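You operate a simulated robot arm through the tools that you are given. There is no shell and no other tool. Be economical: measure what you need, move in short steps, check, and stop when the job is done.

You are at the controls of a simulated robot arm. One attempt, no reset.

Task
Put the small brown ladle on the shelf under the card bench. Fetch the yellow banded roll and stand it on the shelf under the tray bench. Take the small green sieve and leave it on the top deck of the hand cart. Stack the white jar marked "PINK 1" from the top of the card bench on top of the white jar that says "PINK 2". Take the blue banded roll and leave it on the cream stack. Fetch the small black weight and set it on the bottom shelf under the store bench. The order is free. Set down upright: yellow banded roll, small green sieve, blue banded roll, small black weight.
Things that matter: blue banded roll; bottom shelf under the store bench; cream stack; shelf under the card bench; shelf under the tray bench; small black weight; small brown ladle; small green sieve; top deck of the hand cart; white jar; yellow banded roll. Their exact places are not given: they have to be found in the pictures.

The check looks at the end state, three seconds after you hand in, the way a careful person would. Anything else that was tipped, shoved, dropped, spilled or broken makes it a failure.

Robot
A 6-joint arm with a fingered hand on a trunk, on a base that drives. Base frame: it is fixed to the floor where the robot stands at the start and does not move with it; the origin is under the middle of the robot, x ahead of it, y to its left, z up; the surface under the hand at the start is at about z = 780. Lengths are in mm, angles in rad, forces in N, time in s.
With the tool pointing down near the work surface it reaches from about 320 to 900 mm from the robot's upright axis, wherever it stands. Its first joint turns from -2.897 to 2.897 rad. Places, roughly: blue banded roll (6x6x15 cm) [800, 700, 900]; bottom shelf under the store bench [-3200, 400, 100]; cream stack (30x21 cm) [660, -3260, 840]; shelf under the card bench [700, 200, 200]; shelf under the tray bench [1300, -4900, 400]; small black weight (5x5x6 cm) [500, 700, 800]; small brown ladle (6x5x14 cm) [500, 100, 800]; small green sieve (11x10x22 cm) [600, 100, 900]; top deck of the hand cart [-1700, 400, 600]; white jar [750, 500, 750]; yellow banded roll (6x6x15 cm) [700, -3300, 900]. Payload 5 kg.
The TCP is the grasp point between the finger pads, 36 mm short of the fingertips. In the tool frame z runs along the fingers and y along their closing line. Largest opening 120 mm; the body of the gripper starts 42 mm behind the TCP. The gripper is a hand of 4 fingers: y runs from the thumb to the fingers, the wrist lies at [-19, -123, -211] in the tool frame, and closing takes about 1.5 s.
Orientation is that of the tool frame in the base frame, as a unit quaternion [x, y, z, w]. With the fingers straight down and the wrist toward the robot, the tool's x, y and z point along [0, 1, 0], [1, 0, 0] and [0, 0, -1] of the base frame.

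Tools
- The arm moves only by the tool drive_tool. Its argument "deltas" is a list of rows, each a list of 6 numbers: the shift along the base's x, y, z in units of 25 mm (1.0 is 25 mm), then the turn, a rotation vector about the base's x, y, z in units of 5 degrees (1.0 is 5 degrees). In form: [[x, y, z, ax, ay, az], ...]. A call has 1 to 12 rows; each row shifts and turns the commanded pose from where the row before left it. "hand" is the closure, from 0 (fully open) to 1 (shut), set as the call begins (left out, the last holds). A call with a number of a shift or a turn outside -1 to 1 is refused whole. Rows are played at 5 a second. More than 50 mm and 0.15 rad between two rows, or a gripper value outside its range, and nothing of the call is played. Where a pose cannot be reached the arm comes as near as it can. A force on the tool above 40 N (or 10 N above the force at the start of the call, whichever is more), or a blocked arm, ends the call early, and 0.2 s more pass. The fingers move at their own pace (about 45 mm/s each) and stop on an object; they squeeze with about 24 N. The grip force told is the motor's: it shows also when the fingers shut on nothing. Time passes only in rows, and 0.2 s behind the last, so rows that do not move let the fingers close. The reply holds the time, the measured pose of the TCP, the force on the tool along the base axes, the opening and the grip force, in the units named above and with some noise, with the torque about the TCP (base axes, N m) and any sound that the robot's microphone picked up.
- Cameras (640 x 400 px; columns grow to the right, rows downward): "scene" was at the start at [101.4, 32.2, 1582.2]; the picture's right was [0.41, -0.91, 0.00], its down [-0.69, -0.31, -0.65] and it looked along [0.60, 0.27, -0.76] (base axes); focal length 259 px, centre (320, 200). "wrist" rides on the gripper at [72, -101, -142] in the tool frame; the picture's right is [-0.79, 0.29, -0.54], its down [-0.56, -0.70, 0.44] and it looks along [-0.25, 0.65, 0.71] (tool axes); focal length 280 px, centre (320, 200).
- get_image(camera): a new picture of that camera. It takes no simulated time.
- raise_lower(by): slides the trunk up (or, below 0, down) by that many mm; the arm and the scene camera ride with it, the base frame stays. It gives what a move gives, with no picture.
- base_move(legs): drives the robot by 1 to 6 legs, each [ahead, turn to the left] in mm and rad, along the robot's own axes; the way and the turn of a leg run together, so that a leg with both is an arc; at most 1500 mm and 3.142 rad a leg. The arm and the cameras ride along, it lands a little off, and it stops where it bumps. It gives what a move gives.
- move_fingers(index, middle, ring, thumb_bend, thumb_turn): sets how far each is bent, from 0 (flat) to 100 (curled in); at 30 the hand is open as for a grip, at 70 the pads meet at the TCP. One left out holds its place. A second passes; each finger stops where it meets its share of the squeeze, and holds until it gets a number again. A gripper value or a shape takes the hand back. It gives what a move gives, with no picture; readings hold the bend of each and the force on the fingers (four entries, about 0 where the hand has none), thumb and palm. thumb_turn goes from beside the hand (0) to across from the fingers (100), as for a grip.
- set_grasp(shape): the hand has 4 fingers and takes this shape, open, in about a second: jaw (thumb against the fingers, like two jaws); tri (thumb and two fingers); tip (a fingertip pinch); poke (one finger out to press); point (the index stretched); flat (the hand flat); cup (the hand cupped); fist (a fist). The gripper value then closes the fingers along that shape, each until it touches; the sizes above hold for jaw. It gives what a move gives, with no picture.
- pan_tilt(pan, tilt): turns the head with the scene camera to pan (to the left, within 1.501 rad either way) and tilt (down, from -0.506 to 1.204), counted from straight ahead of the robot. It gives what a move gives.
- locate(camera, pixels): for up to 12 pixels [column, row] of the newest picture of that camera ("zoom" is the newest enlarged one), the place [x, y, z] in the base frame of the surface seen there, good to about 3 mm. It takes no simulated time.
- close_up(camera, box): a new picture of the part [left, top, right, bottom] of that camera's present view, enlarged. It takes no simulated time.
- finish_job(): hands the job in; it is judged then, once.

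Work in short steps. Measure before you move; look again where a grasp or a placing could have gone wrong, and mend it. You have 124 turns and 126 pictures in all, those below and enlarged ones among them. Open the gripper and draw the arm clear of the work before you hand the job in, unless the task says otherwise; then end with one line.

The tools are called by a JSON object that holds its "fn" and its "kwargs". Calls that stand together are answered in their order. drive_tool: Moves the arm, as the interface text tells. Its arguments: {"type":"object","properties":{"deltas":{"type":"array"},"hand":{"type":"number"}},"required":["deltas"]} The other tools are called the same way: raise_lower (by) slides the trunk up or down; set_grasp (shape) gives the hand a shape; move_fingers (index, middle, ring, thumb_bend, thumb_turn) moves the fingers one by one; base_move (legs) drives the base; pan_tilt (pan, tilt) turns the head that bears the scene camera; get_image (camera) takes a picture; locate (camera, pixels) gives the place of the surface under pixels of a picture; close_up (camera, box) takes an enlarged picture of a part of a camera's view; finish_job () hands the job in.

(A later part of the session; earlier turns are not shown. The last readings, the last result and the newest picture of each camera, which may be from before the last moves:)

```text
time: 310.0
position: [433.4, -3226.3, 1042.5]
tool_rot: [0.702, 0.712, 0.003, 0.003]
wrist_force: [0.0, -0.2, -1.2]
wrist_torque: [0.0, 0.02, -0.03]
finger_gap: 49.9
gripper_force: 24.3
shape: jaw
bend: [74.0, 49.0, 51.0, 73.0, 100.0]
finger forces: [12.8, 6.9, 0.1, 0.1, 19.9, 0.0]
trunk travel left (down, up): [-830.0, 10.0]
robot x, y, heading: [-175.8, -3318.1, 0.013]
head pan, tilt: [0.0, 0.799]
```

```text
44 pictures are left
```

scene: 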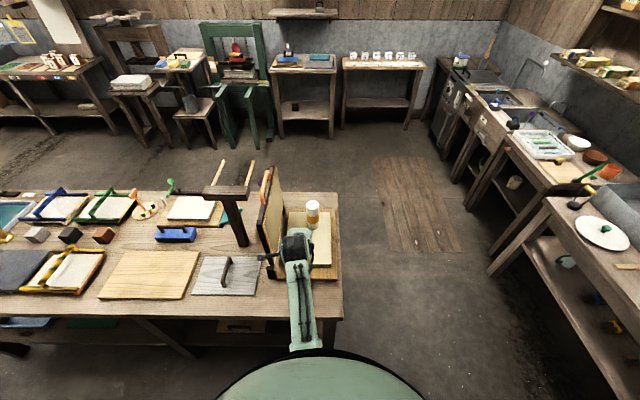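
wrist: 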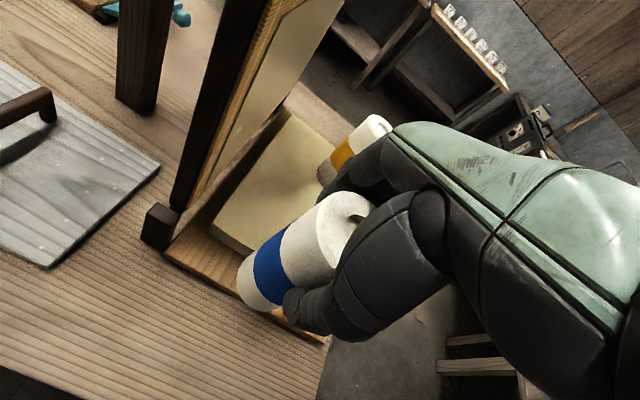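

I measure the stack's surface, edges and the yellow roll in both views.

{"fn": "locate", "kwargs": {"camera": "wrist", "pixels": [[215, 228], [235, 245], [290, 125], [305, 150], [262, 180], [250, 210], [300, 175], [178, 235], [200, 200], [376, 123], [330, 182], [160, 222]]}}

{"fn": "close_up", "kwargs": {"camera": "scene", "box": [250, 150, 360, 300]}}

{"fn": "locate", "kwargs": {"camera": "scene", "pixels": [[312, 203], [306, 204], [319, 204], [312, 226], [292, 215], [328, 215], [327, 262], [330, 240], [320, 255], [290, 225], [338, 270]]}}

```text
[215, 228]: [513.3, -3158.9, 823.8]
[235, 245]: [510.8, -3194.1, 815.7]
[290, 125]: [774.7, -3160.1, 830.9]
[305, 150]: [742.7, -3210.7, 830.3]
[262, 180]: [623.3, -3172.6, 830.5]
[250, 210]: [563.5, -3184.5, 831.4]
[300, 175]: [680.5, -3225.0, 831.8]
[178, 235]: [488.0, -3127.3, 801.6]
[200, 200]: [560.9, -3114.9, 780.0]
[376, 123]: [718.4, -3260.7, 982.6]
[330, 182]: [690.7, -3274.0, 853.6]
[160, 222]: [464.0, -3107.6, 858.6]
```

```text
2.67 times, centred on (305, 225) of scene
```

zoom: 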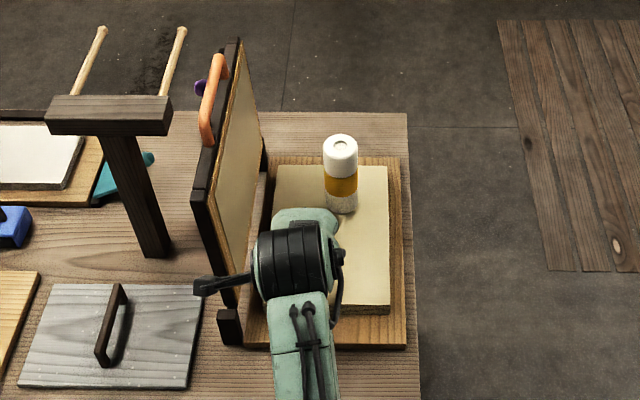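

```text
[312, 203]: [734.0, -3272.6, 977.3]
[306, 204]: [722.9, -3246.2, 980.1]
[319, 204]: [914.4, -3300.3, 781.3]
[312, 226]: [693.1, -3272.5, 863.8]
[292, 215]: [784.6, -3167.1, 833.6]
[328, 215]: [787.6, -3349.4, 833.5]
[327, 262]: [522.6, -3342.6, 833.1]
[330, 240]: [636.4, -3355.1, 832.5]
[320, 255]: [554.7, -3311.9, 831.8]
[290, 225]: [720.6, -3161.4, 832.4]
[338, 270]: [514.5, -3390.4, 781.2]
```

The stack spans x 512–812, y −3362…−3155, top z≈832, and the yellow roll is near (718,−3272). I place the blue roll at about (562,−3293): move over and lower to ~12 mm above.

{"fn": "drive_tool", "kwargs": {"deltas": [[0.85, -0.45, 0, 0, 0, 0], [0.85, -0.45, 0, 0, 0, 0], [0.85, -0.45, 0, 0, 0, 0], [0.85, -0.45, 0, 0, 0, 0], [0.85, -0.45, 0, 0, 0, 0], [0.87, -0.45, 0, 0, 0, 0], [0, 0, -0.8, 0, 0, 0], [0, 0, -0.8, 0, 0, 0], [0, 0, -0.8, 0, 0, 0], [0, 0, -0.5, 0, 0, 0], [0, 0, 0, 0, 0, 0]]}}

{"fn": "get_image", "kwargs": {"camera": "wrist"}}

```text
time: 312.4
position: [563.4, -3292.9, 971.8]
tool_rot: [0.702, 0.713, 0.005, 0.003]
wrist_force: [-0.6, 0.8, -1.6]
wrist_torque: [0.0, 0.04, 0.03]
finger_gap: 49.9
gripper_force: 24.2
shape: jaw
bend: [74.0, 49.0, 51.0, 73.0, 100.0]
finger forces: [13.0, 6.8, 0.0, 0.0, 19.9, 0.0]
trunk travel left (down, up): [-830.0, 10.0]
robot x, y, heading: [-174.7, -3318.2, 0.017]
head pan, tilt: [0.0, 0.799]
```

```text
42 pictures are left
```

wrist: 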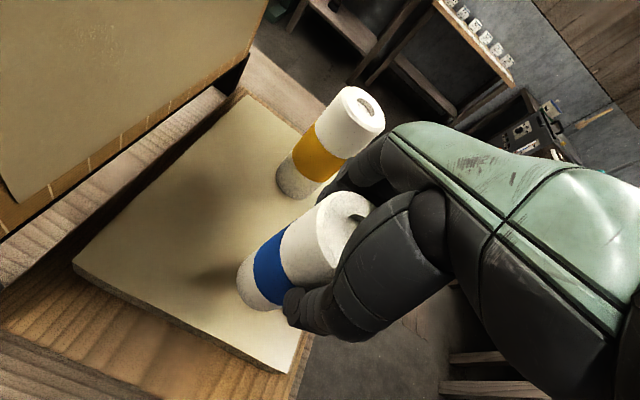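

The roll hangs over the stack with clearance. I lower 11 mm, then creep.

{"fn": "drive_tool", "kwargs": {"deltas": [[0, 0, -0.25, 0, 0, 0], [0, 0, -0.2, 0, 0, 0], [0, 0, -0.08, 0, 0, 0], [0, 0, 0, 0, 0, 0]]}}

{"fn": "drive_tool", "kwargs": {"deltas": [[0, 0, -0.08, 0, 0, 0], [0, 0, -0.06, 0, 0, 0], [0, 0, 0, 0, 0, 0]]}}

```text
time: 313.4
position: [562.6, -3292.9, 957.5]
tool_rot: [0.701, 0.713, 0.004, 0.003]
wrist_force: [0.1, -0.1, -0.7]
wrist_torque: [0.0, -0.01, -0.01]
finger_gap: 49.9
gripper_force: 23.8
shape: jaw
bend: [74.0, 49.0, 51.0, 73.0, 100.0]
finger forces: [13.0, 6.9, 0.0, 0.0, 19.9, 0.1]
trunk travel left (down, up): [-830.0, 10.0]
robot x, y, heading: [-170.9, -3321.6, 0.015]
head pan, tilt: [0.0, 0.799]
```

```text
time: 314.2
position: [562.1, -3294.7, 954.3]
tool_rot: [0.701, 0.713, 0.004, 0.004]
wrist_force: [0.5, -0.1, 2.4]
wrist_torque: [0.01, 0.06, -0.03]
finger_gap: 50.2
gripper_force: 23.7
shape: jaw
bend: [74.0, 49.0, 51.0, 73.0, 100.0]
finger forces: [13.7, 7.3, 0.1, 0.0, 20.5, 0.1]
trunk travel left (down, up): [-830.0, 10.0]
robot x, y, heading: [-173.0, -3315.0, 0.018]
head pan, tilt: [0.0, 0.799]
```

Contact. I open the hand and check that the roll stands.

{"fn": "drive_tool", "kwargs": {"deltas": [[0, 0, 0, 0, 0, 0], [0, 0, 0, 0, 0, 0], [0, 0, 0, 0, 0, 0], [0, 0, 0, 0, 0, 0], [0, 0, 0, 0, 0, 0], [0, 0, 0, 0, 0, 0], [0, 0, 0, 0, 0, 0]], "hand": 0.15}}

{"fn": "get_image", "kwargs": {"camera": "wrist"}}

{"fn": "drive_tool", "kwargs": {"deltas": [[0, 0, 0.4, 0, 0, 0], [0, 0, 0.8, 0, 0, 0], [0, 0, 1, 0, 0, 0], [0, 0, 1, 0, 0, 0], [0, 0, 1, 0, 0, 0], [0, 0, 1, 0, 0, 0], [0, 0, 1, 0, 0, 0], [0, 0, 0, 0, 0, 0]]}}

{"fn": "get_image", "kwargs": {"camera": "wrist"}}

```text
time: 315.8
position: [561.4, -3293.3, 954.6]
tool_rot: [0.701, 0.713, 0.004, 0.003]
wrist_force: [0.2, -0.3, -1.1]
wrist_torque: [0.02, -0.02, -0.03]
finger_gap: 101.7
gripper_force: 0.0
shape: jaw
bend: [26.0, 33.0, 31.0, 46.0, 99.0]
finger forces: [0.1, 0.0, 0.0, 0.0, 0.0, 0.0]
trunk travel left (down, up): [-830.0, 10.0]
robot x, y, heading: [-177.3, -3319.5, 0.012]
head pan, tilt: [0.0, 0.799]
```

```text
41 pictures are left
```

wrist: 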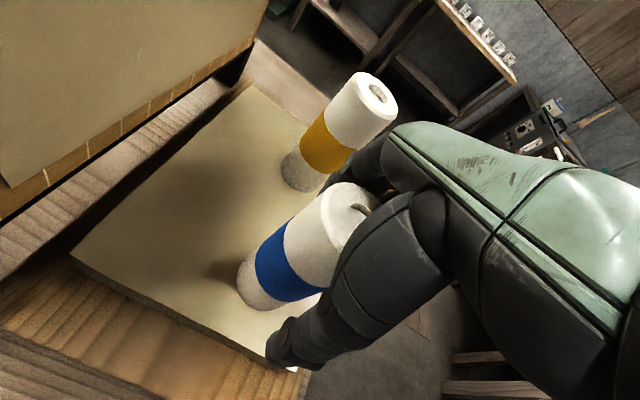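

```text
time: 317.6
position: [561.0, -3292.4, 1110.2]
tool_rot: [0.701, 0.713, 0.004, 0.003]
wrist_force: [0.0, 0.3, 1.1]
wrist_torque: [0.0, 0.0, 0.0]
finger_gap: 101.9
gripper_force: 0.2
shape: jaw
bend: [26.0, 33.0, 31.0, 46.0, 99.0]
finger forces: [0.0, 0.0, 0.0, 0.1, 0.1, 0.1]
trunk travel left (down, up): [-830.0, 10.0]
robot x, y, heading: [-176.2, -3317.0, 0.012]
head pan, tilt: [0.0, 0.799]
```

```text
40 pictures are left
```

wrist: 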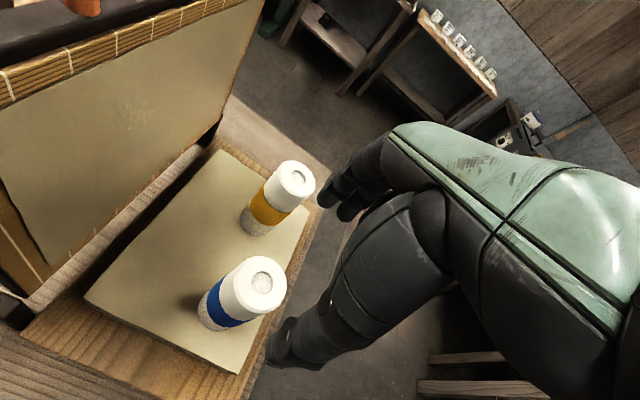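

Blue stands on the stack. I measure the yellow roll's rim around (290,178).

{"fn": "locate", "kwargs": {"camera": "wrist", "pixels": [[277, 170], [313, 186], [300, 163], [287, 193], [283, 164], [307, 195], [313, 174], [278, 182], [262, 285], [236, 275]]}}

{"fn": "base_move", "kwargs": {"legs": [[90, 0]]}}

{"fn": "raise_lower", "kwargs": {"by": -60}}

```text
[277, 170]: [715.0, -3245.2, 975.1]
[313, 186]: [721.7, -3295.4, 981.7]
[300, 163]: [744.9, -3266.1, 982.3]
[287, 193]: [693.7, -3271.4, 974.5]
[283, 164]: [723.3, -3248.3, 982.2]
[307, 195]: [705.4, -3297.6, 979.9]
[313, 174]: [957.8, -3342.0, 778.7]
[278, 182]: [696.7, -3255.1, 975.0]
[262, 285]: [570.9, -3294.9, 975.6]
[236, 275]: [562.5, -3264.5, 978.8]
```

```text
time: 318.8
position: [648.6, -3293.3, 1111.0]
tool_rot: [0.701, 0.713, 0.005, 0.005]
wrist_force: [0.2, 0.5, -0.3]
wrist_torque: [0.0, -0.01, -0.03]
finger_gap: 101.8
gripper_force: 0.0
shape: jaw
bend: [26.0, 33.0, 31.0, 46.0, 99.0]
finger forces: [0.0, 0.1, 0.0, 0.1, 0.0, 0.1]
trunk travel left (down, up): [-830.0, 10.0]
robot x, y, heading: [-83.3, -3315.7, 0.012]
head pan, tilt: [0.0, 0.799]
```

```text
time: 319.8
position: [650.1, -3292.5, 1050.1]
tool_rot: [0.701, 0.713, 0.004, 0.004]
wrist_force: [0.0, -0.4, 0.2]
wrist_torque: [0.04, 0.01, -0.02]
finger_gap: 101.9
gripper_force: 0.0
shape: jaw
bend: [26.0, 33.0, 31.0, 46.0, 99.0]
finger forces: [0.0, 0.1, 0.1, 0.1, 0.0, 0.1]
trunk travel left (down, up): [-770.0, 70.0]
robot x, y, heading: [-86.0, -3315.8, 0.009]
head pan, tilt: [0.0, 0.799]
```

Yellow is centred at (719,−3270). I move over it and descend to z≈956 with a partly open hand, keeping clear of blue.

{"fn": "drive_tool", "kwargs": {"deltas": [[0.92, 0.3, 0, 0, 0, 0], [0.92, 0.3, 0, 0, 0, 0], [0.92, 0.28, 0, 0, 0, 0], [0, 0, 0, 0, 0, 0]]}}

{"fn": "drive_tool", "kwargs": {"deltas": [[0, 0, -0.9, 0, 0, 0], [0, 0, -0.9, 0, 0, 0], [0, 0, -0.9, 0, 0, 0], [0, 0, -0.9, 0, 0, 0], [0, 0, -0.2, 0, 0, 0], [0, 0, 0, 0, 0, 0]]}}

{"fn": "get_image", "kwargs": {"camera": "wrist"}}

{"fn": "close_up", "kwargs": {"camera": "scene", "box": [240, 170, 380, 330]}}

```text
time: 320.8
position: [718.8, -3271.5, 1050.9]
tool_rot: [0.702, 0.712, 0.004, 0.004]
wrist_force: [0.2, -0.3, 0.3]
wrist_torque: [0.04, 0.01, 0.02]
finger_gap: 102.1
gripper_force: 0.0
shape: jaw
bend: [26.0, 33.0, 31.0, 46.0, 99.0]
finger forces: [0.0, 0.1, 0.0, 0.0, 0.0, 0.0]
trunk travel left (down, up): [-770.0, 70.0]
robot x, y, heading: [-84.5, -3317.2, 0.012]
head pan, tilt: [0.0, 0.799]
```

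```text
time: 322.2
position: [717.5, -3271.4, 954.7]
tool_rot: [0.702, 0.712, 0.004, 0.004]
wrist_force: [-0.4, -0.2, 0.3]
wrist_torque: [-0.03, -0.01, -0.04]
finger_gap: 101.8
gripper_force: 0.0
shape: jaw
bend: [26.0, 33.0, 31.0, 46.0, 99.0]
finger forces: [0.1, 0.0, 0.0, 0.1, 0.1, 0.0]
trunk travel left (down, up): [-770.0, 70.0]
robot x, y, heading: [-86.8, -3315.0, 0.008]
head pan, tilt: [0.0, 0.799]
```

```text
39 pictures are left
```

wrist: 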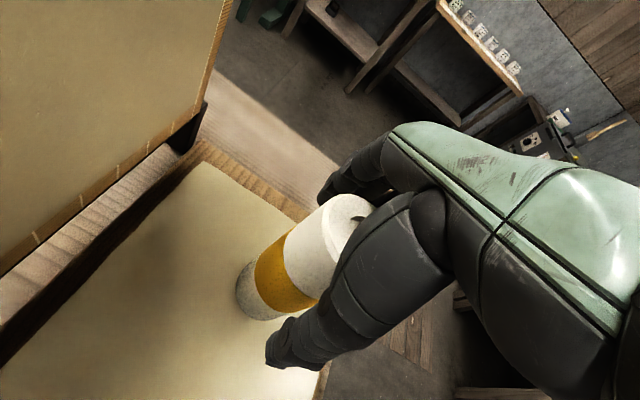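

```text
2.50 times, centred on (310, 250) of scene
```

zoom: 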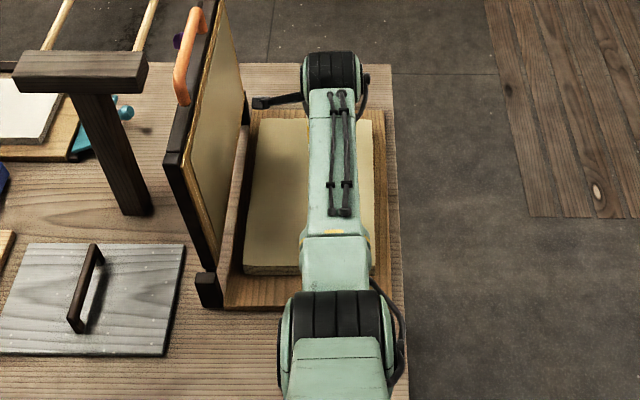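

The yellow roll is between the fingers. I close and lift 50 mm.

{"fn": "drive_tool", "kwargs": {"deltas": [[0, 0, 0, 0, 0, 0], [0, 0, 0, 0, 0, 0], [0, 0, 0, 0, 0, 0], [0, 0, 0, 0, 0, 0], [0, 0, 0, 0, 0, 0], [0, 0, 0, 0, 0, 0], [0, 0, 0, 0, 0, 0], [0, 0, 0, 0, 0, 0]], "hand": 1}}

{"fn": "drive_tool", "kwargs": {"deltas": [[0, 0, 0.4, 0, 0, 0], [0, 0, 0.8, 0, 0, 0], [0, 0, 0.8, 0, 0, 0], [0, 0, 0, 0, 0, 0]]}}

{"fn": "get_image", "kwargs": {"camera": "wrist"}}

```text
time: 324.0
position: [717.3, -3270.6, 954.5]
tool_rot: [0.702, 0.712, 0.003, 0.003]
wrist_force: [1.0, 0.5, 1.1]
wrist_torque: [-0.02, -0.01, 0.01]
finger_gap: 50.2
gripper_force: 24.0
shape: jaw
bend: [74.0, 48.0, 51.0, 73.0, 100.0]
finger forces: [12.6, 7.6, 0.1, 0.0, 20.5, 0.0]
trunk travel left (down, up): [-770.0, 70.0]
robot x, y, heading: [-85.2, -3319.2, 0.014]
head pan, tilt: [0.0, 0.799]
```

```text
time: 325.0
position: [717.9, -3271.9, 1005.0]
tool_rot: [0.702, 0.713, 0.003, 0.003]
wrist_force: [-0.1, 0.6, -0.9]
wrist_torque: [-0.03, -0.02, 0.03]
finger_gap: 50.3
gripper_force: 24.1
shape: jaw
bend: [74.0, 48.0, 51.0, 73.0, 100.0]
finger forces: [12.6, 7.6, 0.0, 0.0, 20.6, 0.0]
trunk travel left (down, up): [-770.0, 70.0]
robot x, y, heading: [-83.9, -3315.1, 0.007]
head pan, tilt: [0.0, 0.799]
```

```text
37 pictures are left
```

wrist: 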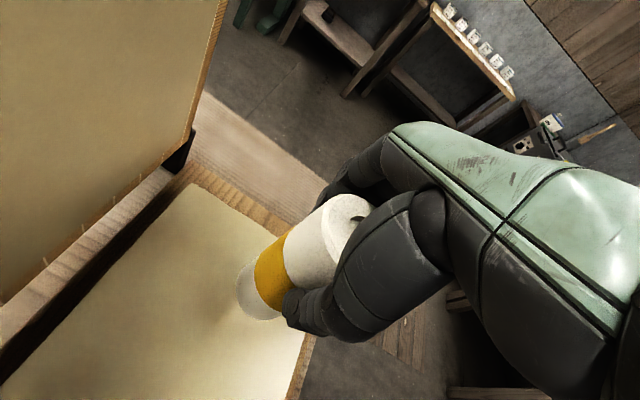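

Held. I raise the trunk, move sideways (−y) off the stack end so the rolls don't meet, then pull back; then look toward the sinks.

{"fn": "raise_lower", "kwargs": {"by": 65}}

{"fn": "drive_tool", "kwargs": {"deltas": [[0, -1, 0, 0, 0, 0], [0, -1, 0, 0, 0, 0], [0, -1, 0, 0, 0, 0], [0, -1, 0, 0, 0, 0], [0, -1, 0, 0, 0, 0], [0, -1, 0, 0, 0, 0], [0, -1, 0, 0, 0, 0], [0, -1, 0, 0, 0, 0], [-1, 0, 0, 0, 0, 0], [-1, 0, 0, 0, 0, 0], [-1, 0, 0, 0, 0, 0], [-1, 0, 0, 0, 0, 0]]}}

{"fn": "pan_tilt", "kwargs": {"pan": -0.7, "tilt": 0.6}}

{"fn": "get_image", "kwargs": {"camera": "scene"}}

```text
time: 326.0
position: [718.2, -3273.0, 1068.8]
tool_rot: [0.701, 0.713, 0.004, 0.003]
wrist_force: [0.3, 0.8, -1.3]
wrist_torque: [-0.05, 0.01, -0.02]
finger_gap: 50.3
gripper_force: 23.9
shape: jaw
bend: [74.0, 48.0, 51.0, 73.0, 100.0]
finger forces: [12.7, 7.5, 0.1, 0.0, 20.7, 0.0]
trunk travel left (down, up): [-835.0, 5.0]
robot x, y, heading: [-84.2, -3316.6, 0.016]
head pan, tilt: [0.0, 0.799]
```

```text
time: 328.6
position: [618.0, -3470.7, 1070.5]
tool_rot: [0.702, 0.712, 0.005, 0.004]
wrist_force: [-0.1, 0.1, -1.0]
wrist_torque: [-0.01, -0.02, 0.0]
finger_gap: 49.9
gripper_force: 23.6
shape: jaw
bend: [74.0, 48.0, 51.0, 73.0, 100.0]
finger forces: [12.7, 7.6, 0.1, 0.0, 20.7, 0.0]
trunk travel left (down, up): [-835.0, 5.0]
robot x, y, heading: [-85.9, -3317.0, 0.006]
head pan, tilt: [0.0, 0.799]
```

```text
time: 329.7
position: [618.0, -3472.7, 1069.9]
tool_rot: [0.702, 0.713, 0.004, 0.004]
wrist_force: [0.6, 0.3, -1.1]
wrist_torque: [-0.02, 0.01, 0.01]
finger_gap: 50.2
gripper_force: 23.8
shape: jaw
bend: [74.0, 48.0, 51.0, 73.0, 100.0]
finger forces: [12.6, 7.5, 0.1, 0.0, 20.5, 0.0]
trunk travel left (down, up): [-835.0, 5.0]
robot x, y, heading: [-85.9, -3316.4, 0.008]
head pan, tilt: [-0.7, 0.6]
```

```text
36 pictures are left
```

scene: 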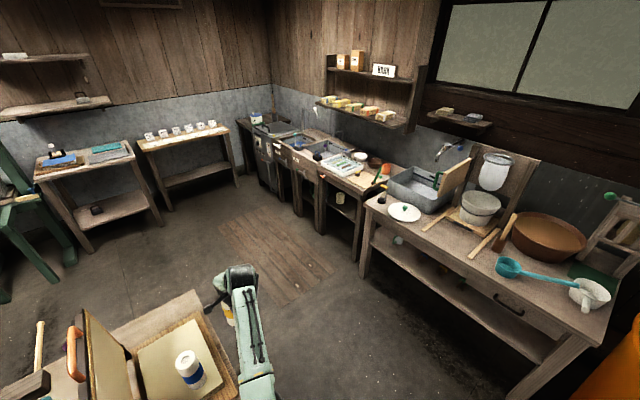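

The sink row runs along the far wall; I locate the benches around (350,175) to identify the one at x≈1300.

{"fn": "locate", "kwargs": {"camera": "scene", "pixels": [[350, 163], [322, 175], [358, 192], [340, 210], [318, 200], [357, 258], [372, 215], [365, 275], [405, 212], [335, 205], [370, 172], [360, 250]]}}

{"fn": "close_up", "kwargs": {"camera": "scene", "box": [240, 110, 440, 280]}}

```text
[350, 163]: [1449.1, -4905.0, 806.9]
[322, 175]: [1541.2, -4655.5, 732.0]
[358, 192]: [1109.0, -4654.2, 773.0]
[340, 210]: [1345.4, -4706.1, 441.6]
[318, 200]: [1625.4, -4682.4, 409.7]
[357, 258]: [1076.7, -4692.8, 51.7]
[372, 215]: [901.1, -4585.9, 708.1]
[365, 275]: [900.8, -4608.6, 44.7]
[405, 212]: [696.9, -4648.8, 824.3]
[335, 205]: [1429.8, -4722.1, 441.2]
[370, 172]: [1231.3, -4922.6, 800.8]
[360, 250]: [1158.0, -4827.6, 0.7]
```

```text
2.35 times, centred on (340, 195) of scene
```

zoom: 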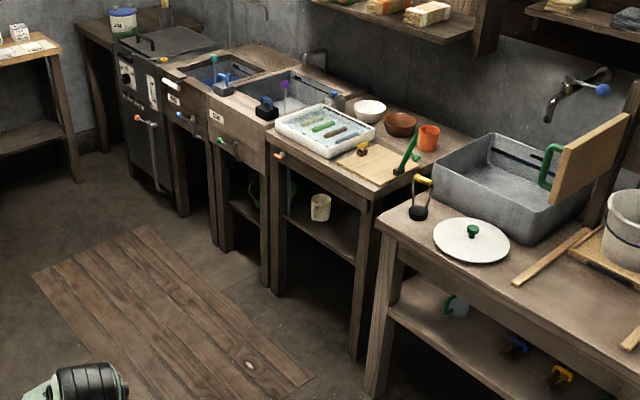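

The tray bench spans x≈1090–1540 with front at y≈−4655. I enlarge its opening and measure shelf and apron heights.

{"fn": "close_up", "kwargs": {"camera": "scene", "box": [300, 160, 380, 240]}}

{"fn": "locate", "kwargs": {"camera": "zoom", "pixels": [[290, 130], [290, 160], [290, 185], [290, 200], [400, 200], [400, 230], [330, 270], [400, 310], [300, 275], [250, 235], [430, 340], [350, 320]]}}

```text
5.00 times, centred on (340, 200) of scene
```

zoom: 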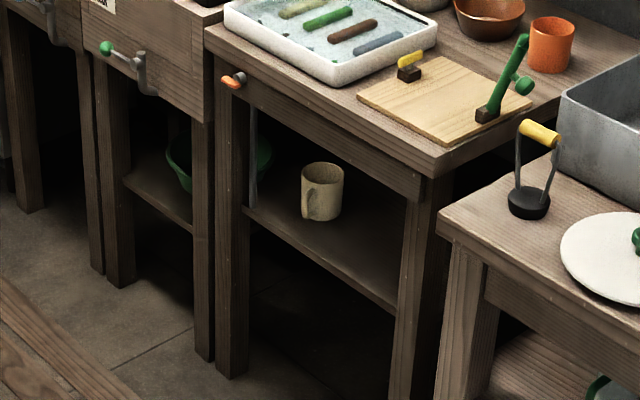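

```text
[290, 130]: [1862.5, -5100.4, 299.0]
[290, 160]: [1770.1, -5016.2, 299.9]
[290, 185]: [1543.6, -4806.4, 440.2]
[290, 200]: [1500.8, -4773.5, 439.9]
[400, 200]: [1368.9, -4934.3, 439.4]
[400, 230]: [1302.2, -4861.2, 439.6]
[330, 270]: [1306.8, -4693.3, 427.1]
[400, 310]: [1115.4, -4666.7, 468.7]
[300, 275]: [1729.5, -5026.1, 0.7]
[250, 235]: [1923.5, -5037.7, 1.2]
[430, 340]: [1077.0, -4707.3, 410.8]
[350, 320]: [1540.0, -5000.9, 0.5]
```

The opening is only about 250 mm high (shelf z≈440), too low for a top-down hand. I will set the yellow roll on the free bench strip in front of the stack at (400,−3300) and regrasp it from the side.

{"fn": "drive_tool", "kwargs": {"deltas": [[-1, 0, 0, 0, 0, 0], [-1, 0, 0, 0, 0, 0], [-1, 0, 0, 0, 0, 0], [-1, 0, 0, 0, 0, 0], [-1, 0, 0, 0, 0, 0], [-1, 0, 0, 0, 0, 0], [-1, 0, 0, 0, 0, 0], [-1, 1, 0, 0, 0, 0], [-0.8, 1, 0, 0, 0, 0], [0, 1, 0, 0, 0, 0], [0, 1, 0, 0, 0, 0], [0, 1, 0, 0, 0, 0]]}}

{"fn": "drive_tool", "kwargs": {"deltas": [[0, 1, -0.5, 0, 0, 0], [0, 0.8, -0.8, 0, 0, 0], [0, 0, -1, 0, 0, 0], [0, 0, -1, 0, 0, 0], [0, 0, -1, 0, 0, 0], [0, 0, -1, 0, 0, 0], [0, 0, -0.7, 0, 0, 0], [0, 0, 0, 0, 0, 0]]}}

{"fn": "get_image", "kwargs": {"camera": "wrist"}}

```text
time: 332.3
position: [399.4, -3348.6, 1071.9]
tool_rot: [0.702, 0.712, 0.004, 0.004]
wrist_force: [-0.4, 0.7, -0.9]
wrist_torque: [0.02, 0.01, -0.01]
finger_gap: 49.8
gripper_force: 23.9
shape: jaw
bend: [74.0, 48.0, 51.0, 73.0, 100.0]
finger forces: [12.7, 7.8, 0.0, 0.0, 20.6, 0.0]
trunk travel left (down, up): [-835.0, 5.0]
robot x, y, heading: [-85.7, -3316.6, 0.009]
head pan, tilt: [-0.7, 0.6]
```

```text
time: 334.1
position: [399.3, -3301.0, 920.0]
tool_rot: [0.701, 0.713, 0.004, 0.004]
wrist_force: [-0.1, -0.1, -0.3]
wrist_torque: [-0.04, 0.02, -0.03]
finger_gap: 50.0
gripper_force: 23.8
shape: jaw
bend: [74.0, 48.0, 51.0, 73.0, 100.0]
finger forces: [12.6, 7.7, 0.1, 0.1, 20.5, 0.0]
trunk travel left (down, up): [-835.0, 5.0]
robot x, y, heading: [-83.4, -3319.6, 0.009]
head pan, tilt: [-0.7, 0.6]
```

```text
33 pictures are left
```

wrist: 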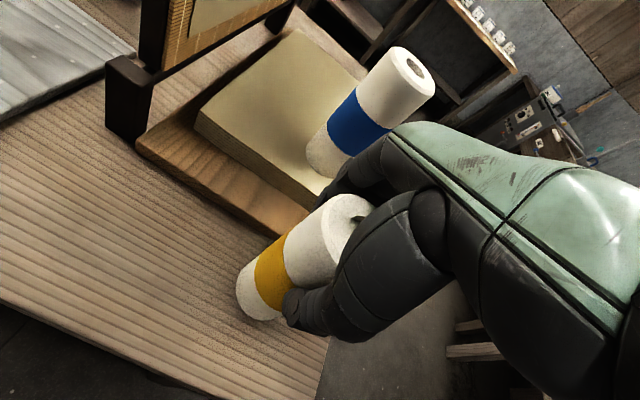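

The roll is above the free strip with ~17 mm to go. I lower 13 mm and creep to contact.

{"fn": "drive_tool", "kwargs": {"deltas": [[0, 0, -0.25, 0, 0, 0], [0, 0, -0.25, 0, 0, 0], [0, 0, -0.08, 0, 0, 0], [0, 0, 0, 0, 0, 0]]}}

{"fn": "drive_tool", "kwargs": {"deltas": [[0, 0, -0.08, 0, 0, 0], [0, 0, -0.04, 0, 0, 0], [0, 0, 0, 0, 0, 0]]}}

```text
time: 335.1
position: [399.0, -3303.0, 905.0]
tool_rot: [0.702, 0.713, 0.004, 0.003]
wrist_force: [0.6, -0.4, -0.5]
wrist_torque: [0.0, -0.01, -0.01]
finger_gap: 49.8
gripper_force: 24.4
shape: jaw
bend: [74.0, 48.0, 51.0, 73.0, 100.0]
finger forces: [12.6, 7.7, 0.0, 0.1, 20.4, 0.0]
trunk travel left (down, up): [-835.0, 5.0]
robot x, y, heading: [-83.4, -3316.5, 0.006]
head pan, tilt: [-0.7, 0.6]
```

```text
time: 335.9
position: [398.1, -3303.0, 903.1]
tool_rot: [0.702, 0.712, 0.004, 0.004]
wrist_force: [-0.3, 1.1, 3.0]
wrist_torque: [0.0, -0.01, 0.0]
finger_gap: 50.1
gripper_force: 24.0
shape: jaw
bend: [74.0, 48.0, 51.0, 73.0, 100.0]
finger forces: [13.2, 7.8, 0.0, 0.0, 21.1, 0.0]
trunk travel left (down, up): [-835.0, 5.0]
robot x, y, heading: [-83.6, -3316.5, 0.011]
head pan, tilt: [-0.7, 0.6]
```

Contact. I open, lift clear, and drive back to make room for reorienting.

{"fn": "drive_tool", "kwargs": {"deltas": [[0, 0, 0, 0, 0, 0], [0, 0, 0, 0, 0, 0], [0, 0, 0, 0, 0, 0], [0, 0, 0, 0, 0, 0], [0, 0, 0, 0, 0, 0], [0, 0, 0, 0, 0, 0], [0, 0, 0, 0, 0, 0]], "hand": 0}}

{"fn": "drive_tool", "kwargs": {"deltas": [[0, 0, 0.4, 0, 0, 0], [0, 0, 0.8, 0, 0, 0], [0, 0, 1, 0, 0, 0], [0, 0, 1, 0, 0, 0], [0, 0, 1, 0, 0, 0], [0, 0, 1, 0, 0, 0], [0, 0, 1, 0, 0, 0], [0, 0, 0, 0, 0, 0]]}}

{"fn": "base_move", "kwargs": {"legs": [[-260, 0]]}}

{"fn": "drive_tool", "kwargs": {"deltas": [[0.4, 0, 0, 0, 0, -1], [0.4, 0, 0, 0, 0, -1], [0.4, 0, 0, 0, 0, -1], [0.4, 0, 0, 0, 0, -1], [0.4, 0, 0, 0, 0, -1], [0.4, 0, 0, 0, 0, -1], [0.4, 0, 0, 0, 0, -1], [0.4, 0, 0, 0, 0, -1], [0.4, 0, 0, 0, 0, -1]]}}

{"fn": "drive_tool", "kwargs": {"deltas": [[0, 0, 0, 0, 0, -1], [0, 0, 0, 0, 0, -1], [0, 0, 0, 0, 0, -1], [0, 0, 0, 0, 0, -1], [0, 0, 0, 0, 0, -1], [0, 0, 0, 0, 0, -1], [0, 0, 0, 0, 0, -1], [0, 0, 0, 0, 0, -1], [0, 0, 0, 0, 0, -1]]}}

{"fn": "drive_tool", "kwargs": {"deltas": [[0, 0, 0, 0, -1, 0], [0, 0, 0, 0, -1, 0], [0, 0, 0, 0, -1, 0], [0, 0, 0, 0, -1, 0], [0, 0, 0, 0, -1, 0], [0, 0, 0, 0, -1, 0], [0, 0, 0, 0, -1, 0], [0, 0, 0, 0, -1, 0], [0, 0, 0, 0, -1, 0], [0, 0, 0, 0, -1, 0], [0, 0, 0, 0, -1, 0], [0, 0, 0, 0, -1, 0]]}}

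{"fn": "pan_tilt", "kwargs": {"pan": 0.0, "tilt": 0.8}}

{"fn": "get_image", "kwargs": {"camera": "scene"}}

```text
time: 337.5
position: [398.2, -3301.6, 901.6]
tool_rot: [0.702, 0.712, 0.004, 0.004]
wrist_force: [0.5, -0.5, 0.3]
wrist_torque: [0.04, 0.01, 0.02]
finger_gap: 119.3
gripper_force: 0.1
shape: jaw
bend: [30.0, 30.0, 30.0, 30.0, 98.0]
finger forces: [0.0, 0.0, 0.0, 0.0, 0.0, 0.0]
trunk travel left (down, up): [-835.0, 5.0]
robot x, y, heading: [-82.7, -3319.7, 0.007]
head pan, tilt: [-0.7, 0.6]
```

```text
time: 339.3
position: [399.2, -3302.9, 1059.7]
tool_rot: [0.701, 0.713, 0.003, 0.002]
wrist_force: [0.6, -0.2, -0.6]
wrist_torque: [0.01, -0.04, 0.02]
finger_gap: 119.9
gripper_force: 0.0
shape: jaw
bend: [30.0, 30.0, 30.0, 30.0, 98.0]
finger forces: [0.1, 0.1, 0.0, 0.1, 0.0, 0.0]
trunk travel left (down, up): [-835.0, 5.0]
robot x, y, heading: [-85.8, -3314.5, 0.011]
head pan, tilt: [-0.7, 0.6]
```

```text
time: 341.3
position: [137.8, -3307.1, 1057.5]
tool_rot: [0.703, 0.711, 0.003, 0.004]
wrist_force: [-0.2, -0.2, 0.6]
wrist_torque: [-0.02, 0.0, 0.0]
finger_gap: 119.7
gripper_force: 0.1
shape: jaw
bend: [30.0, 30.0, 30.0, 30.0, 98.0]
finger forces: [0.0, 0.0, 0.0, 0.0, 0.0, 0.0]
trunk travel left (down, up): [-835.0, 5.0]
robot x, y, heading: [-344.5, -3318.7, 0.01]
head pan, tilt: [-0.7, 0.6]
```

```text
time: 343.3
position: [227.9, -3304.7, 1058.0]
tool_rot: [0.922, 0.387, 0.003, 0.005]
wrist_force: [-0.1, 0.2, 1.4]
wrist_torque: [-0.02, 0.01, -0.01]
finger_gap: 119.9
gripper_force: 0.0
shape: jaw
bend: [30.0, 30.0, 30.0, 30.0, 98.0]
finger forces: [0.0, 0.1, 0.0, 0.0, 0.0, 0.0]
trunk travel left (down, up): [-835.0, 5.0]
robot x, y, heading: [-347.6, -3319.0, 0.013]
head pan, tilt: [-0.7, 0.6]
```

```text
time: 345.3
position: [229.1, -3307.6, 1054.4]
tool_rot: [1.0, 0.005, 0.001, 0.007]
wrist_force: [-0.3, 0.3, 0.4]
wrist_torque: [0.0, 0.01, 0.0]
finger_gap: 119.8
gripper_force: 0.0
shape: jaw
bend: [30.0, 30.0, 30.0, 30.0, 98.0]
finger forces: [0.0, 0.1, 0.1, 0.0, 0.0, 0.1]
out of reach, approached as far as the arm can: row 9
trunk travel left (down, up): [-835.0, 5.0]
robot x, y, heading: [-344.9, -3318.4, 0.004]
head pan, tilt: [-0.7, 0.6]
```

```text
time: 347.9
position: [228.3, -3309.0, 1054.1]
tool_rot: [0.865, 0.003, 0.501, 0.008]
wrist_force: [-0.3, -0.2, 0.9]
wrist_torque: [-0.02, 0.01, 0.0]
finger_gap: 119.7
gripper_force: 0.1
shape: jaw
bend: [30.0, 30.0, 30.0, 30.0, 98.0]
finger forces: [0.0, 0.0, 0.1, 0.1, 0.0, 0.0]
trunk travel left (down, up): [-835.0, 5.0]
robot x, y, heading: [-345.7, -3321.1, 0.012]
head pan, tilt: [-0.7, 0.6]
```

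```text
time: 349.0
position: [228.6, -3309.6, 1053.2]
tool_rot: [0.866, 0.002, 0.5, 0.008]
wrist_force: [0.0, 0.8, 0.2]
wrist_torque: [0.05, 0.01, -0.02]
finger_gap: 119.8
gripper_force: 0.1
shape: jaw
bend: [30.0, 30.0, 30.0, 30.0, 98.0]
finger forces: [0.1, 0.0, 0.1, 0.0, 0.0, 0.1]
trunk travel left (down, up): [-835.0, 5.0]
robot x, y, heading: [-343.6, -3321.0, 0.01]
head pan, tilt: [0.0, 0.799]
```

```text
32 pictures are left
```

scene: 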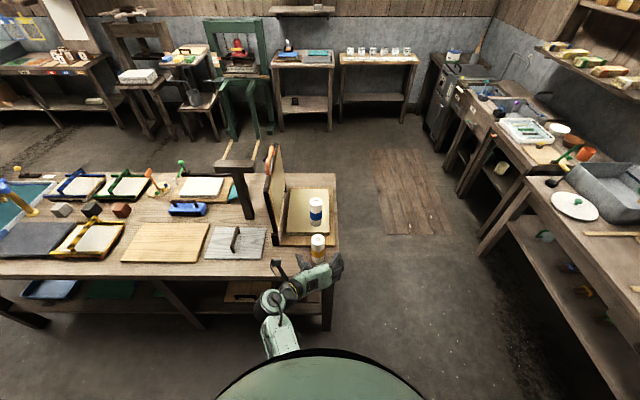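

Both rolls stand (yellow (318,247), blue (316,212)). I lower the trunk 205 mm in front of the bench and measure the yellow roll.

{"fn": "raise_lower", "kwargs": {"by": -205}}

{"fn": "get_image", "kwargs": {"camera": "wrist"}}

{"fn": "close_up", "kwargs": {"camera": "scene", "box": [280, 150, 360, 230]}}

```text
time: 351.2
position: [228.4, -3308.3, 848.3]
tool_rot: [0.866, 0.003, 0.5, 0.007]
wrist_force: [0.7, 0.2, 0.0]
wrist_torque: [0.0, -0.02, 0.01]
finger_gap: 119.7
gripper_force: 0.0
shape: jaw
bend: [30.0, 30.0, 30.0, 30.0, 98.0]
finger forces: [0.1, 0.1, 0.0, 0.0, 0.0, 0.0]
trunk travel left (down, up): [-630.0, 210.0]
robot x, y, heading: [-345.5, -3318.1, 0.005]
head pan, tilt: [0.0, 0.799]
```

```text
31 pictures are left
```

wrist: 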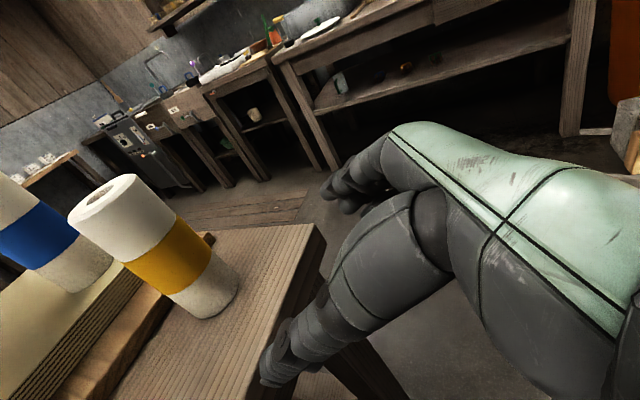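

```text
5.00 times, centred on (320, 190) of scene
```

zoom: 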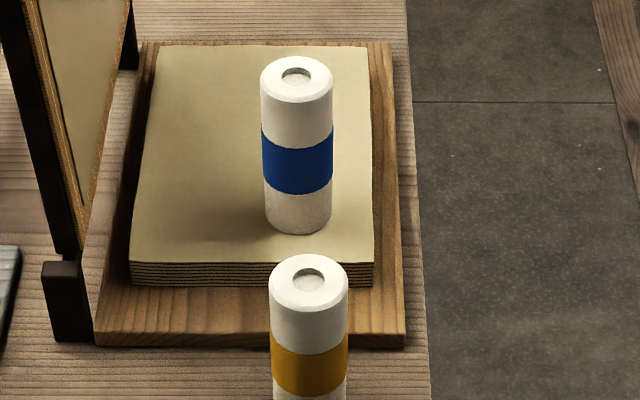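

I measure the yellow roll's rim.

{"fn": "locate", "kwargs": {"camera": "zoom", "pixels": [[273, 282], [345, 282], [308, 306], [308, 258], [308, 370]]}}

{"fn": "locate", "kwargs": {"camera": "wrist", "pixels": [[205, 310], [235, 275], [180, 265], [150, 220]]}}

```text
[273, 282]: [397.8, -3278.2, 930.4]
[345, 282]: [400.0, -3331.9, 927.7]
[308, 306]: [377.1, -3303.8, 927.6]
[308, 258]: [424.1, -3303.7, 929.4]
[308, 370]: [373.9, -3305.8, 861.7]
```

```text
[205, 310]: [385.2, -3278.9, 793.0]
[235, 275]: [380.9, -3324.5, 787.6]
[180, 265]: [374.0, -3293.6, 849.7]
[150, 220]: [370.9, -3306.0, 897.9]
```

Yellow's axis is (400,−3304). I advance to it at z≈846.

{"fn": "drive_tool", "kwargs": {"deltas": [[1, 0.16, 0, 0, 0, 0], [1, 0, 0, 0, 0, 0], [1, 0, 0, 0, 0, 0], [1, 0, 0, 0, 0, 0], [1, 0, 0, 0, 0, 0], [1, 0, 0, 0, 0, 0], [0.9, 0, 0, 0, 0, 0], [0, 0, 0, 0, 0, 0]]}}

{"fn": "get_image", "kwargs": {"camera": "wrist"}}

```text
time: 353.0
position: [403.0, -3305.8, 848.9]
tool_rot: [0.866, 0.002, 0.5, 0.008]
wrist_force: [-0.1, 0.6, 1.0]
wrist_torque: [0.0, 0.0, -0.03]
finger_gap: 119.7
gripper_force: 0.0
shape: jaw
bend: [30.0, 30.0, 30.0, 30.0, 98.0]
finger forces: [0.0, 0.0, 0.0, 0.0, 0.0, 0.0]
trunk travel left (down, up): [-630.0, 210.0]
robot x, y, heading: [-350.6, -3317.1, 0.005]
head pan, tilt: [0.0, 0.799]
```

```text
29 pictures are left
```

wrist: 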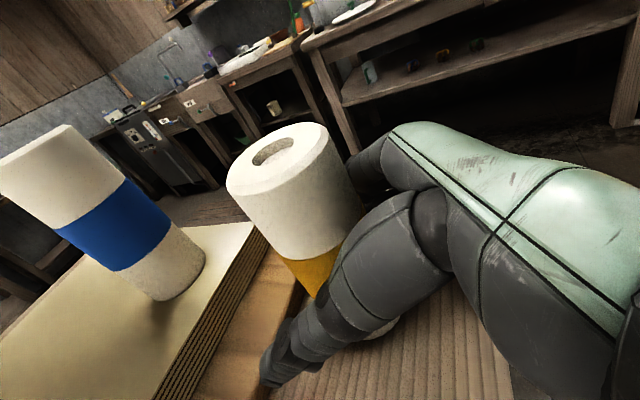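

The roll is between thumb and fingers. I close and lift 30 mm.

{"fn": "drive_tool", "kwargs": {"deltas": [[0, 0, 0, 0, 0, 0], [0, 0, 0, 0, 0, 0], [0, 0, 0, 0, 0, 0], [0, 0, 0, 0, 0, 0], [0, 0, 0, 0, 0, 0], [0, 0, 0, 0, 0, 0], [0, 0, 0, 0, 0, 0], [0, 0, 0, 0, 0, 0]], "hand": 1}}

{"fn": "drive_tool", "kwargs": {"deltas": [[0, 0, 0.4, 0, 0, 0], [0, 0, 0.4, 0, 0, 0], [0, 0, 0.4, 0, 0, 0], [0, 0, 0, 0, 0, 0]]}}

{"fn": "get_image", "kwargs": {"camera": "wrist"}}

```text
time: 354.8
position: [402.8, -3305.8, 847.8]
tool_rot: [0.866, 0.002, 0.5, 0.008]
wrist_force: [-0.3, -0.3, 0.2]
wrist_torque: [-0.03, 0.02, 0.02]
finger_gap: 38.9
gripper_force: 23.7
shape: jaw
bend: [74.0, 53.0, 48.0, 75.0, 100.0]
finger forces: [12.5, 4.4, 2.9, 0.1, 19.4, 0.0]
trunk travel left (down, up): [-630.0, 210.0]
robot x, y, heading: [-343.9, -3323.5, 0.011]
head pan, tilt: [0.0, 0.799]
```

```text
time: 355.8
position: [401.7, -3304.2, 878.8]
tool_rot: [0.866, 0.002, 0.5, 0.007]
wrist_force: [0.0, 0.6, -1.1]
wrist_torque: [-0.02, -0.01, -0.01]
finger_gap: 39.0
gripper_force: 24.0
shape: jaw
bend: [74.0, 53.0, 48.0, 75.0, 100.0]
finger forces: [12.5, 4.4, 3.0, 0.0, 19.5, 0.0]
trunk travel left (down, up): [-630.0, 210.0]
robot x, y, heading: [-346.1, -3319.5, 0.006]
head pan, tilt: [0.0, 0.799]
```

```text
28 pictures are left
```

wrist: 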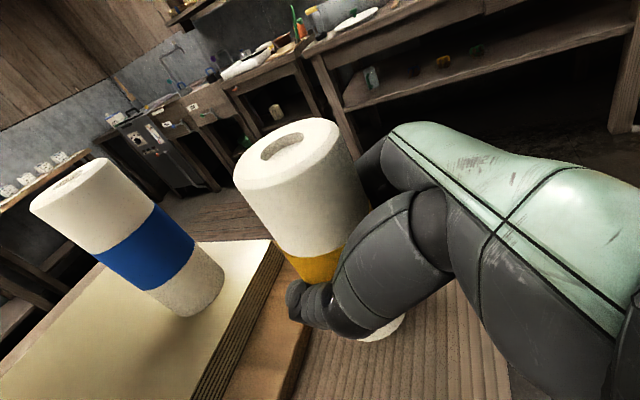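

Held upright. I lift it further and retract the arm, then drive: turn left, reverse to y≈−3990, turn to +x, and go along the south aisle to x≈1236.

{"fn": "drive_tool", "kwargs": {"deltas": [[0, 0, 1, 0, 0, 0], [0, 0, 1, 0, 0, 0], [0, 0, 0.6, 0, 0, 0], [-1, 0, 0, 0, 0, 0], [-1, 0, 0, 0, 0, 0], [-1, 0, 0, 0, 0, 0], [-1, 0, 0, 0, 0, 0], [-1, 0, 0, 0, 0, 0], [0, 0, 0, 0, 0, 0]]}}

{"fn": "base_move", "kwargs": {"legs": [[0, 1.563], [-672, 0], [0, -1.571]]}}

{"fn": "pan_tilt", "kwargs": {"pan": -0.5, "tilt": 0.6}}

{"fn": "get_image", "kwargs": {"camera": "scene"}}

```text
time: 357.8
position: [276.7, -3306.1, 942.4]
tool_rot: [0.866, 0.003, 0.5, 0.008]
wrist_force: [-0.1, 0.2, -0.5]
wrist_torque: [-0.01, -0.01, -0.01]
finger_gap: 39.0
gripper_force: 23.8
shape: jaw
bend: [74.0, 54.0, 48.0, 75.0, 100.0]
finger forces: [12.4, 4.3, 3.0, 0.0, 19.4, 0.0]
trunk travel left (down, up): [-630.0, 210.0]
robot x, y, heading: [-349.7, -3319.9, 0.01]
head pan, tilt: [0.0, 0.799]
```

```text
time: 366.3
position: [-356.6, -3364.4, 941.7]
tool_rot: [0.621, 0.605, 0.365, -0.341]
wrist_force: [0.6, 0.0, -1.3]
wrist_torque: [-0.01, 0.01, 0.0]
finger_gap: 38.9
gripper_force: 23.9
shape: jaw
bend: [74.0, 54.0, 48.0, 75.0, 100.0]
finger forces: [12.2, 4.2, 3.0, 0.0, 19.2, 0.0]
trunk travel left (down, up): [-630.0, 210.0]
robot x, y, heading: [-365.4, -3987.7, 1.545]
head pan, tilt: [0.0, 0.799]
stopped in leg 2: the robot was blocked; the commanded pose is now the measured one
```

```text
time: 367.3
position: [-356.9, -3363.6, 942.4]
tool_rot: [0.621, 0.604, 0.365, -0.342]
wrist_force: [0.7, 0.0, -1.0]
wrist_torque: [0.01, 0.01, 0.03]
finger_gap: 38.7
gripper_force: 23.6
shape: jaw
bend: [74.0, 54.0, 48.0, 75.0, 100.0]
finger forces: [12.2, 4.4, 3.0, 0.0, 19.1, 0.1]
trunk travel left (down, up): [-630.0, 210.0]
robot x, y, heading: [-362.6, -3989.1, 1.545]
head pan, tilt: [-0.499, 0.6]
```

```text
27 pictures are left
```

scene: 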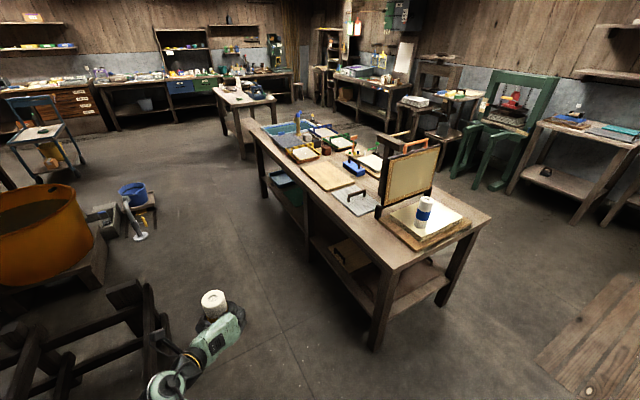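

The base got blocked right at the end of reversing, perhaps by an object on the floor behind. I move forward 120 mm, turn to +x, and look to the south side.

{"fn": "base_move", "kwargs": {"legs": [[120, 0], [0, -1.545]]}}

{"fn": "pan_tilt", "kwargs": {"pan": -1.4, "tilt": 0.9}}

{"fn": "get_image", "kwargs": {"camera": "scene"}}

```text
time: 373.0
position: [262.4, -3845.4, 942.5]
tool_rot: [0.866, 0.009, 0.501, 0.005]
wrist_force: [-1.0, 0.3, -1.3]
wrist_torque: [0.02, -0.02, 0.01]
finger_gap: 38.8
gripper_force: 23.9
shape: jaw
bend: [74.0, 54.0, 48.0, 75.0, 100.0]
finger forces: [12.0, 4.3, 3.1, 0.0, 19.0, 0.1]
trunk travel left (down, up): [-630.0, 210.0]
robot x, y, heading: [-361.0, -3871.1, 0.022]
head pan, tilt: [-0.499, 0.6]
```

```text
time: 374.2
position: [261.2, -3844.7, 943.0]
tool_rot: [0.866, 0.009, 0.5, 0.004]
wrist_force: [0.0, -0.3, -0.8]
wrist_torque: [0.01, 0.01, -0.02]
finger_gap: 38.9
gripper_force: 23.4
shape: jaw
bend: [74.0, 54.0, 48.0, 75.0, 100.0]
finger forces: [12.0, 4.3, 3.0, 0.0, 19.2, 0.0]
trunk travel left (down, up): [-630.0, 210.0]
robot x, y, heading: [-360.5, -3869.0, 0.029]
head pan, tilt: [-1.4, 0.901]
```

```text
26 pictures are left
```

scene: 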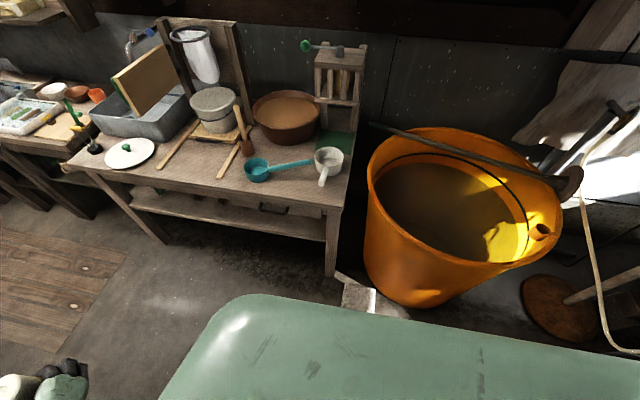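

A white-and-wood box stands at (360,295) by the orange vat. I zoom to check whether it was disturbed.

{"fn": "close_up", "kwargs": {"camera": "scene", "box": [300, 240, 440, 330]}}

{"fn": "locate", "kwargs": {"camera": "scene", "pixels": [[345, 290], [360, 288], [372, 295], [360, 305], [345, 303], [345, 277], [330, 295]]}}

```text
4.44 times, centred on (370, 285) of scene
```

zoom: 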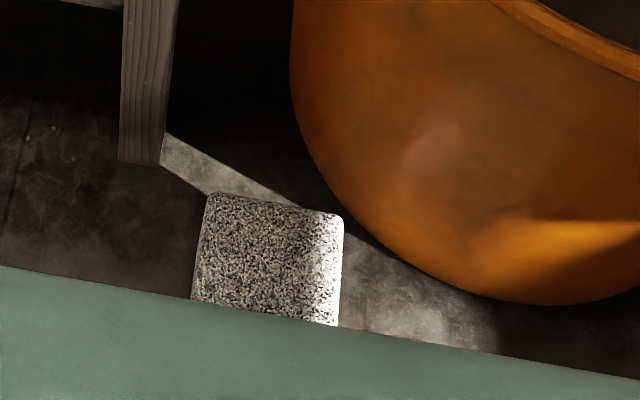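

```text
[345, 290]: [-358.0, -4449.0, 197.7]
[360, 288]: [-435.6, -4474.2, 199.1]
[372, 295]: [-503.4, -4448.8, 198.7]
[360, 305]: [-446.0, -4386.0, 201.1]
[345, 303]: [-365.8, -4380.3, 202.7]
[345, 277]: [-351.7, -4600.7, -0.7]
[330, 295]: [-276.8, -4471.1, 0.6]
```

The stone block stands upright by the vat and shows no sign of being tipped. I continue along the aisle to (1236,−3960) and turn to face the tray bench.

{"fn": "base_move", "kwargs": {"legs": [[0, -0.085], [1400, 0], [200, 0], [0, -1.515]]}}

{"fn": "pan_tilt", "kwargs": {"pan": 0.1, "tilt": 0.7}}

{"fn": "get_image", "kwargs": {"camera": "scene"}}

```text
time: 387.9
position: [1222.7, -4593.5, 943.6]
tool_rot: [-0.612, 0.613, -0.346, -0.361]
wrist_force: [0.2, 0.7, -0.3]
wrist_torque: [-0.01, -0.02, -0.03]
finger_gap: 38.6
gripper_force: 24.0
shape: jaw
bend: [74.0, 54.0, 48.0, 75.0, 100.0]
finger forces: [12.0, 4.1, 3.0, 0.0, 18.8, 0.0]
trunk travel left (down, up): [-630.0, 210.0]
robot x, y, heading: [1216.0, -3969.3, -1.565]
head pan, tilt: [-1.4, 0.901]
```

```text
time: 389.5
position: [1221.8, -4592.8, 942.5]
tool_rot: [-0.611, 0.613, -0.346, -0.362]
wrist_force: [0.1, 0.6, -1.8]
wrist_torque: [-0.03, -0.03, -0.01]
finger_gap: 38.6
gripper_force: 24.0
shape: jaw
bend: [74.0, 54.0, 48.0, 75.0, 100.0]
finger forces: [11.9, 4.2, 3.0, 0.0, 18.9, 0.1]
trunk travel left (down, up): [-630.0, 210.0]
robot x, y, heading: [1213.5, -3974.0, -1.575]
head pan, tilt: [0.099, 0.7]
```

```text
24 pictures are left
```

scene: 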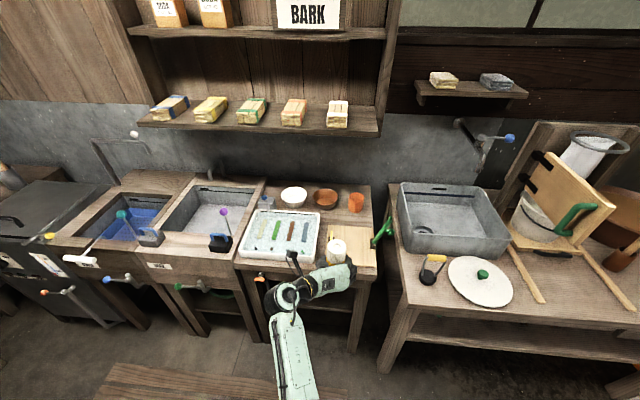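

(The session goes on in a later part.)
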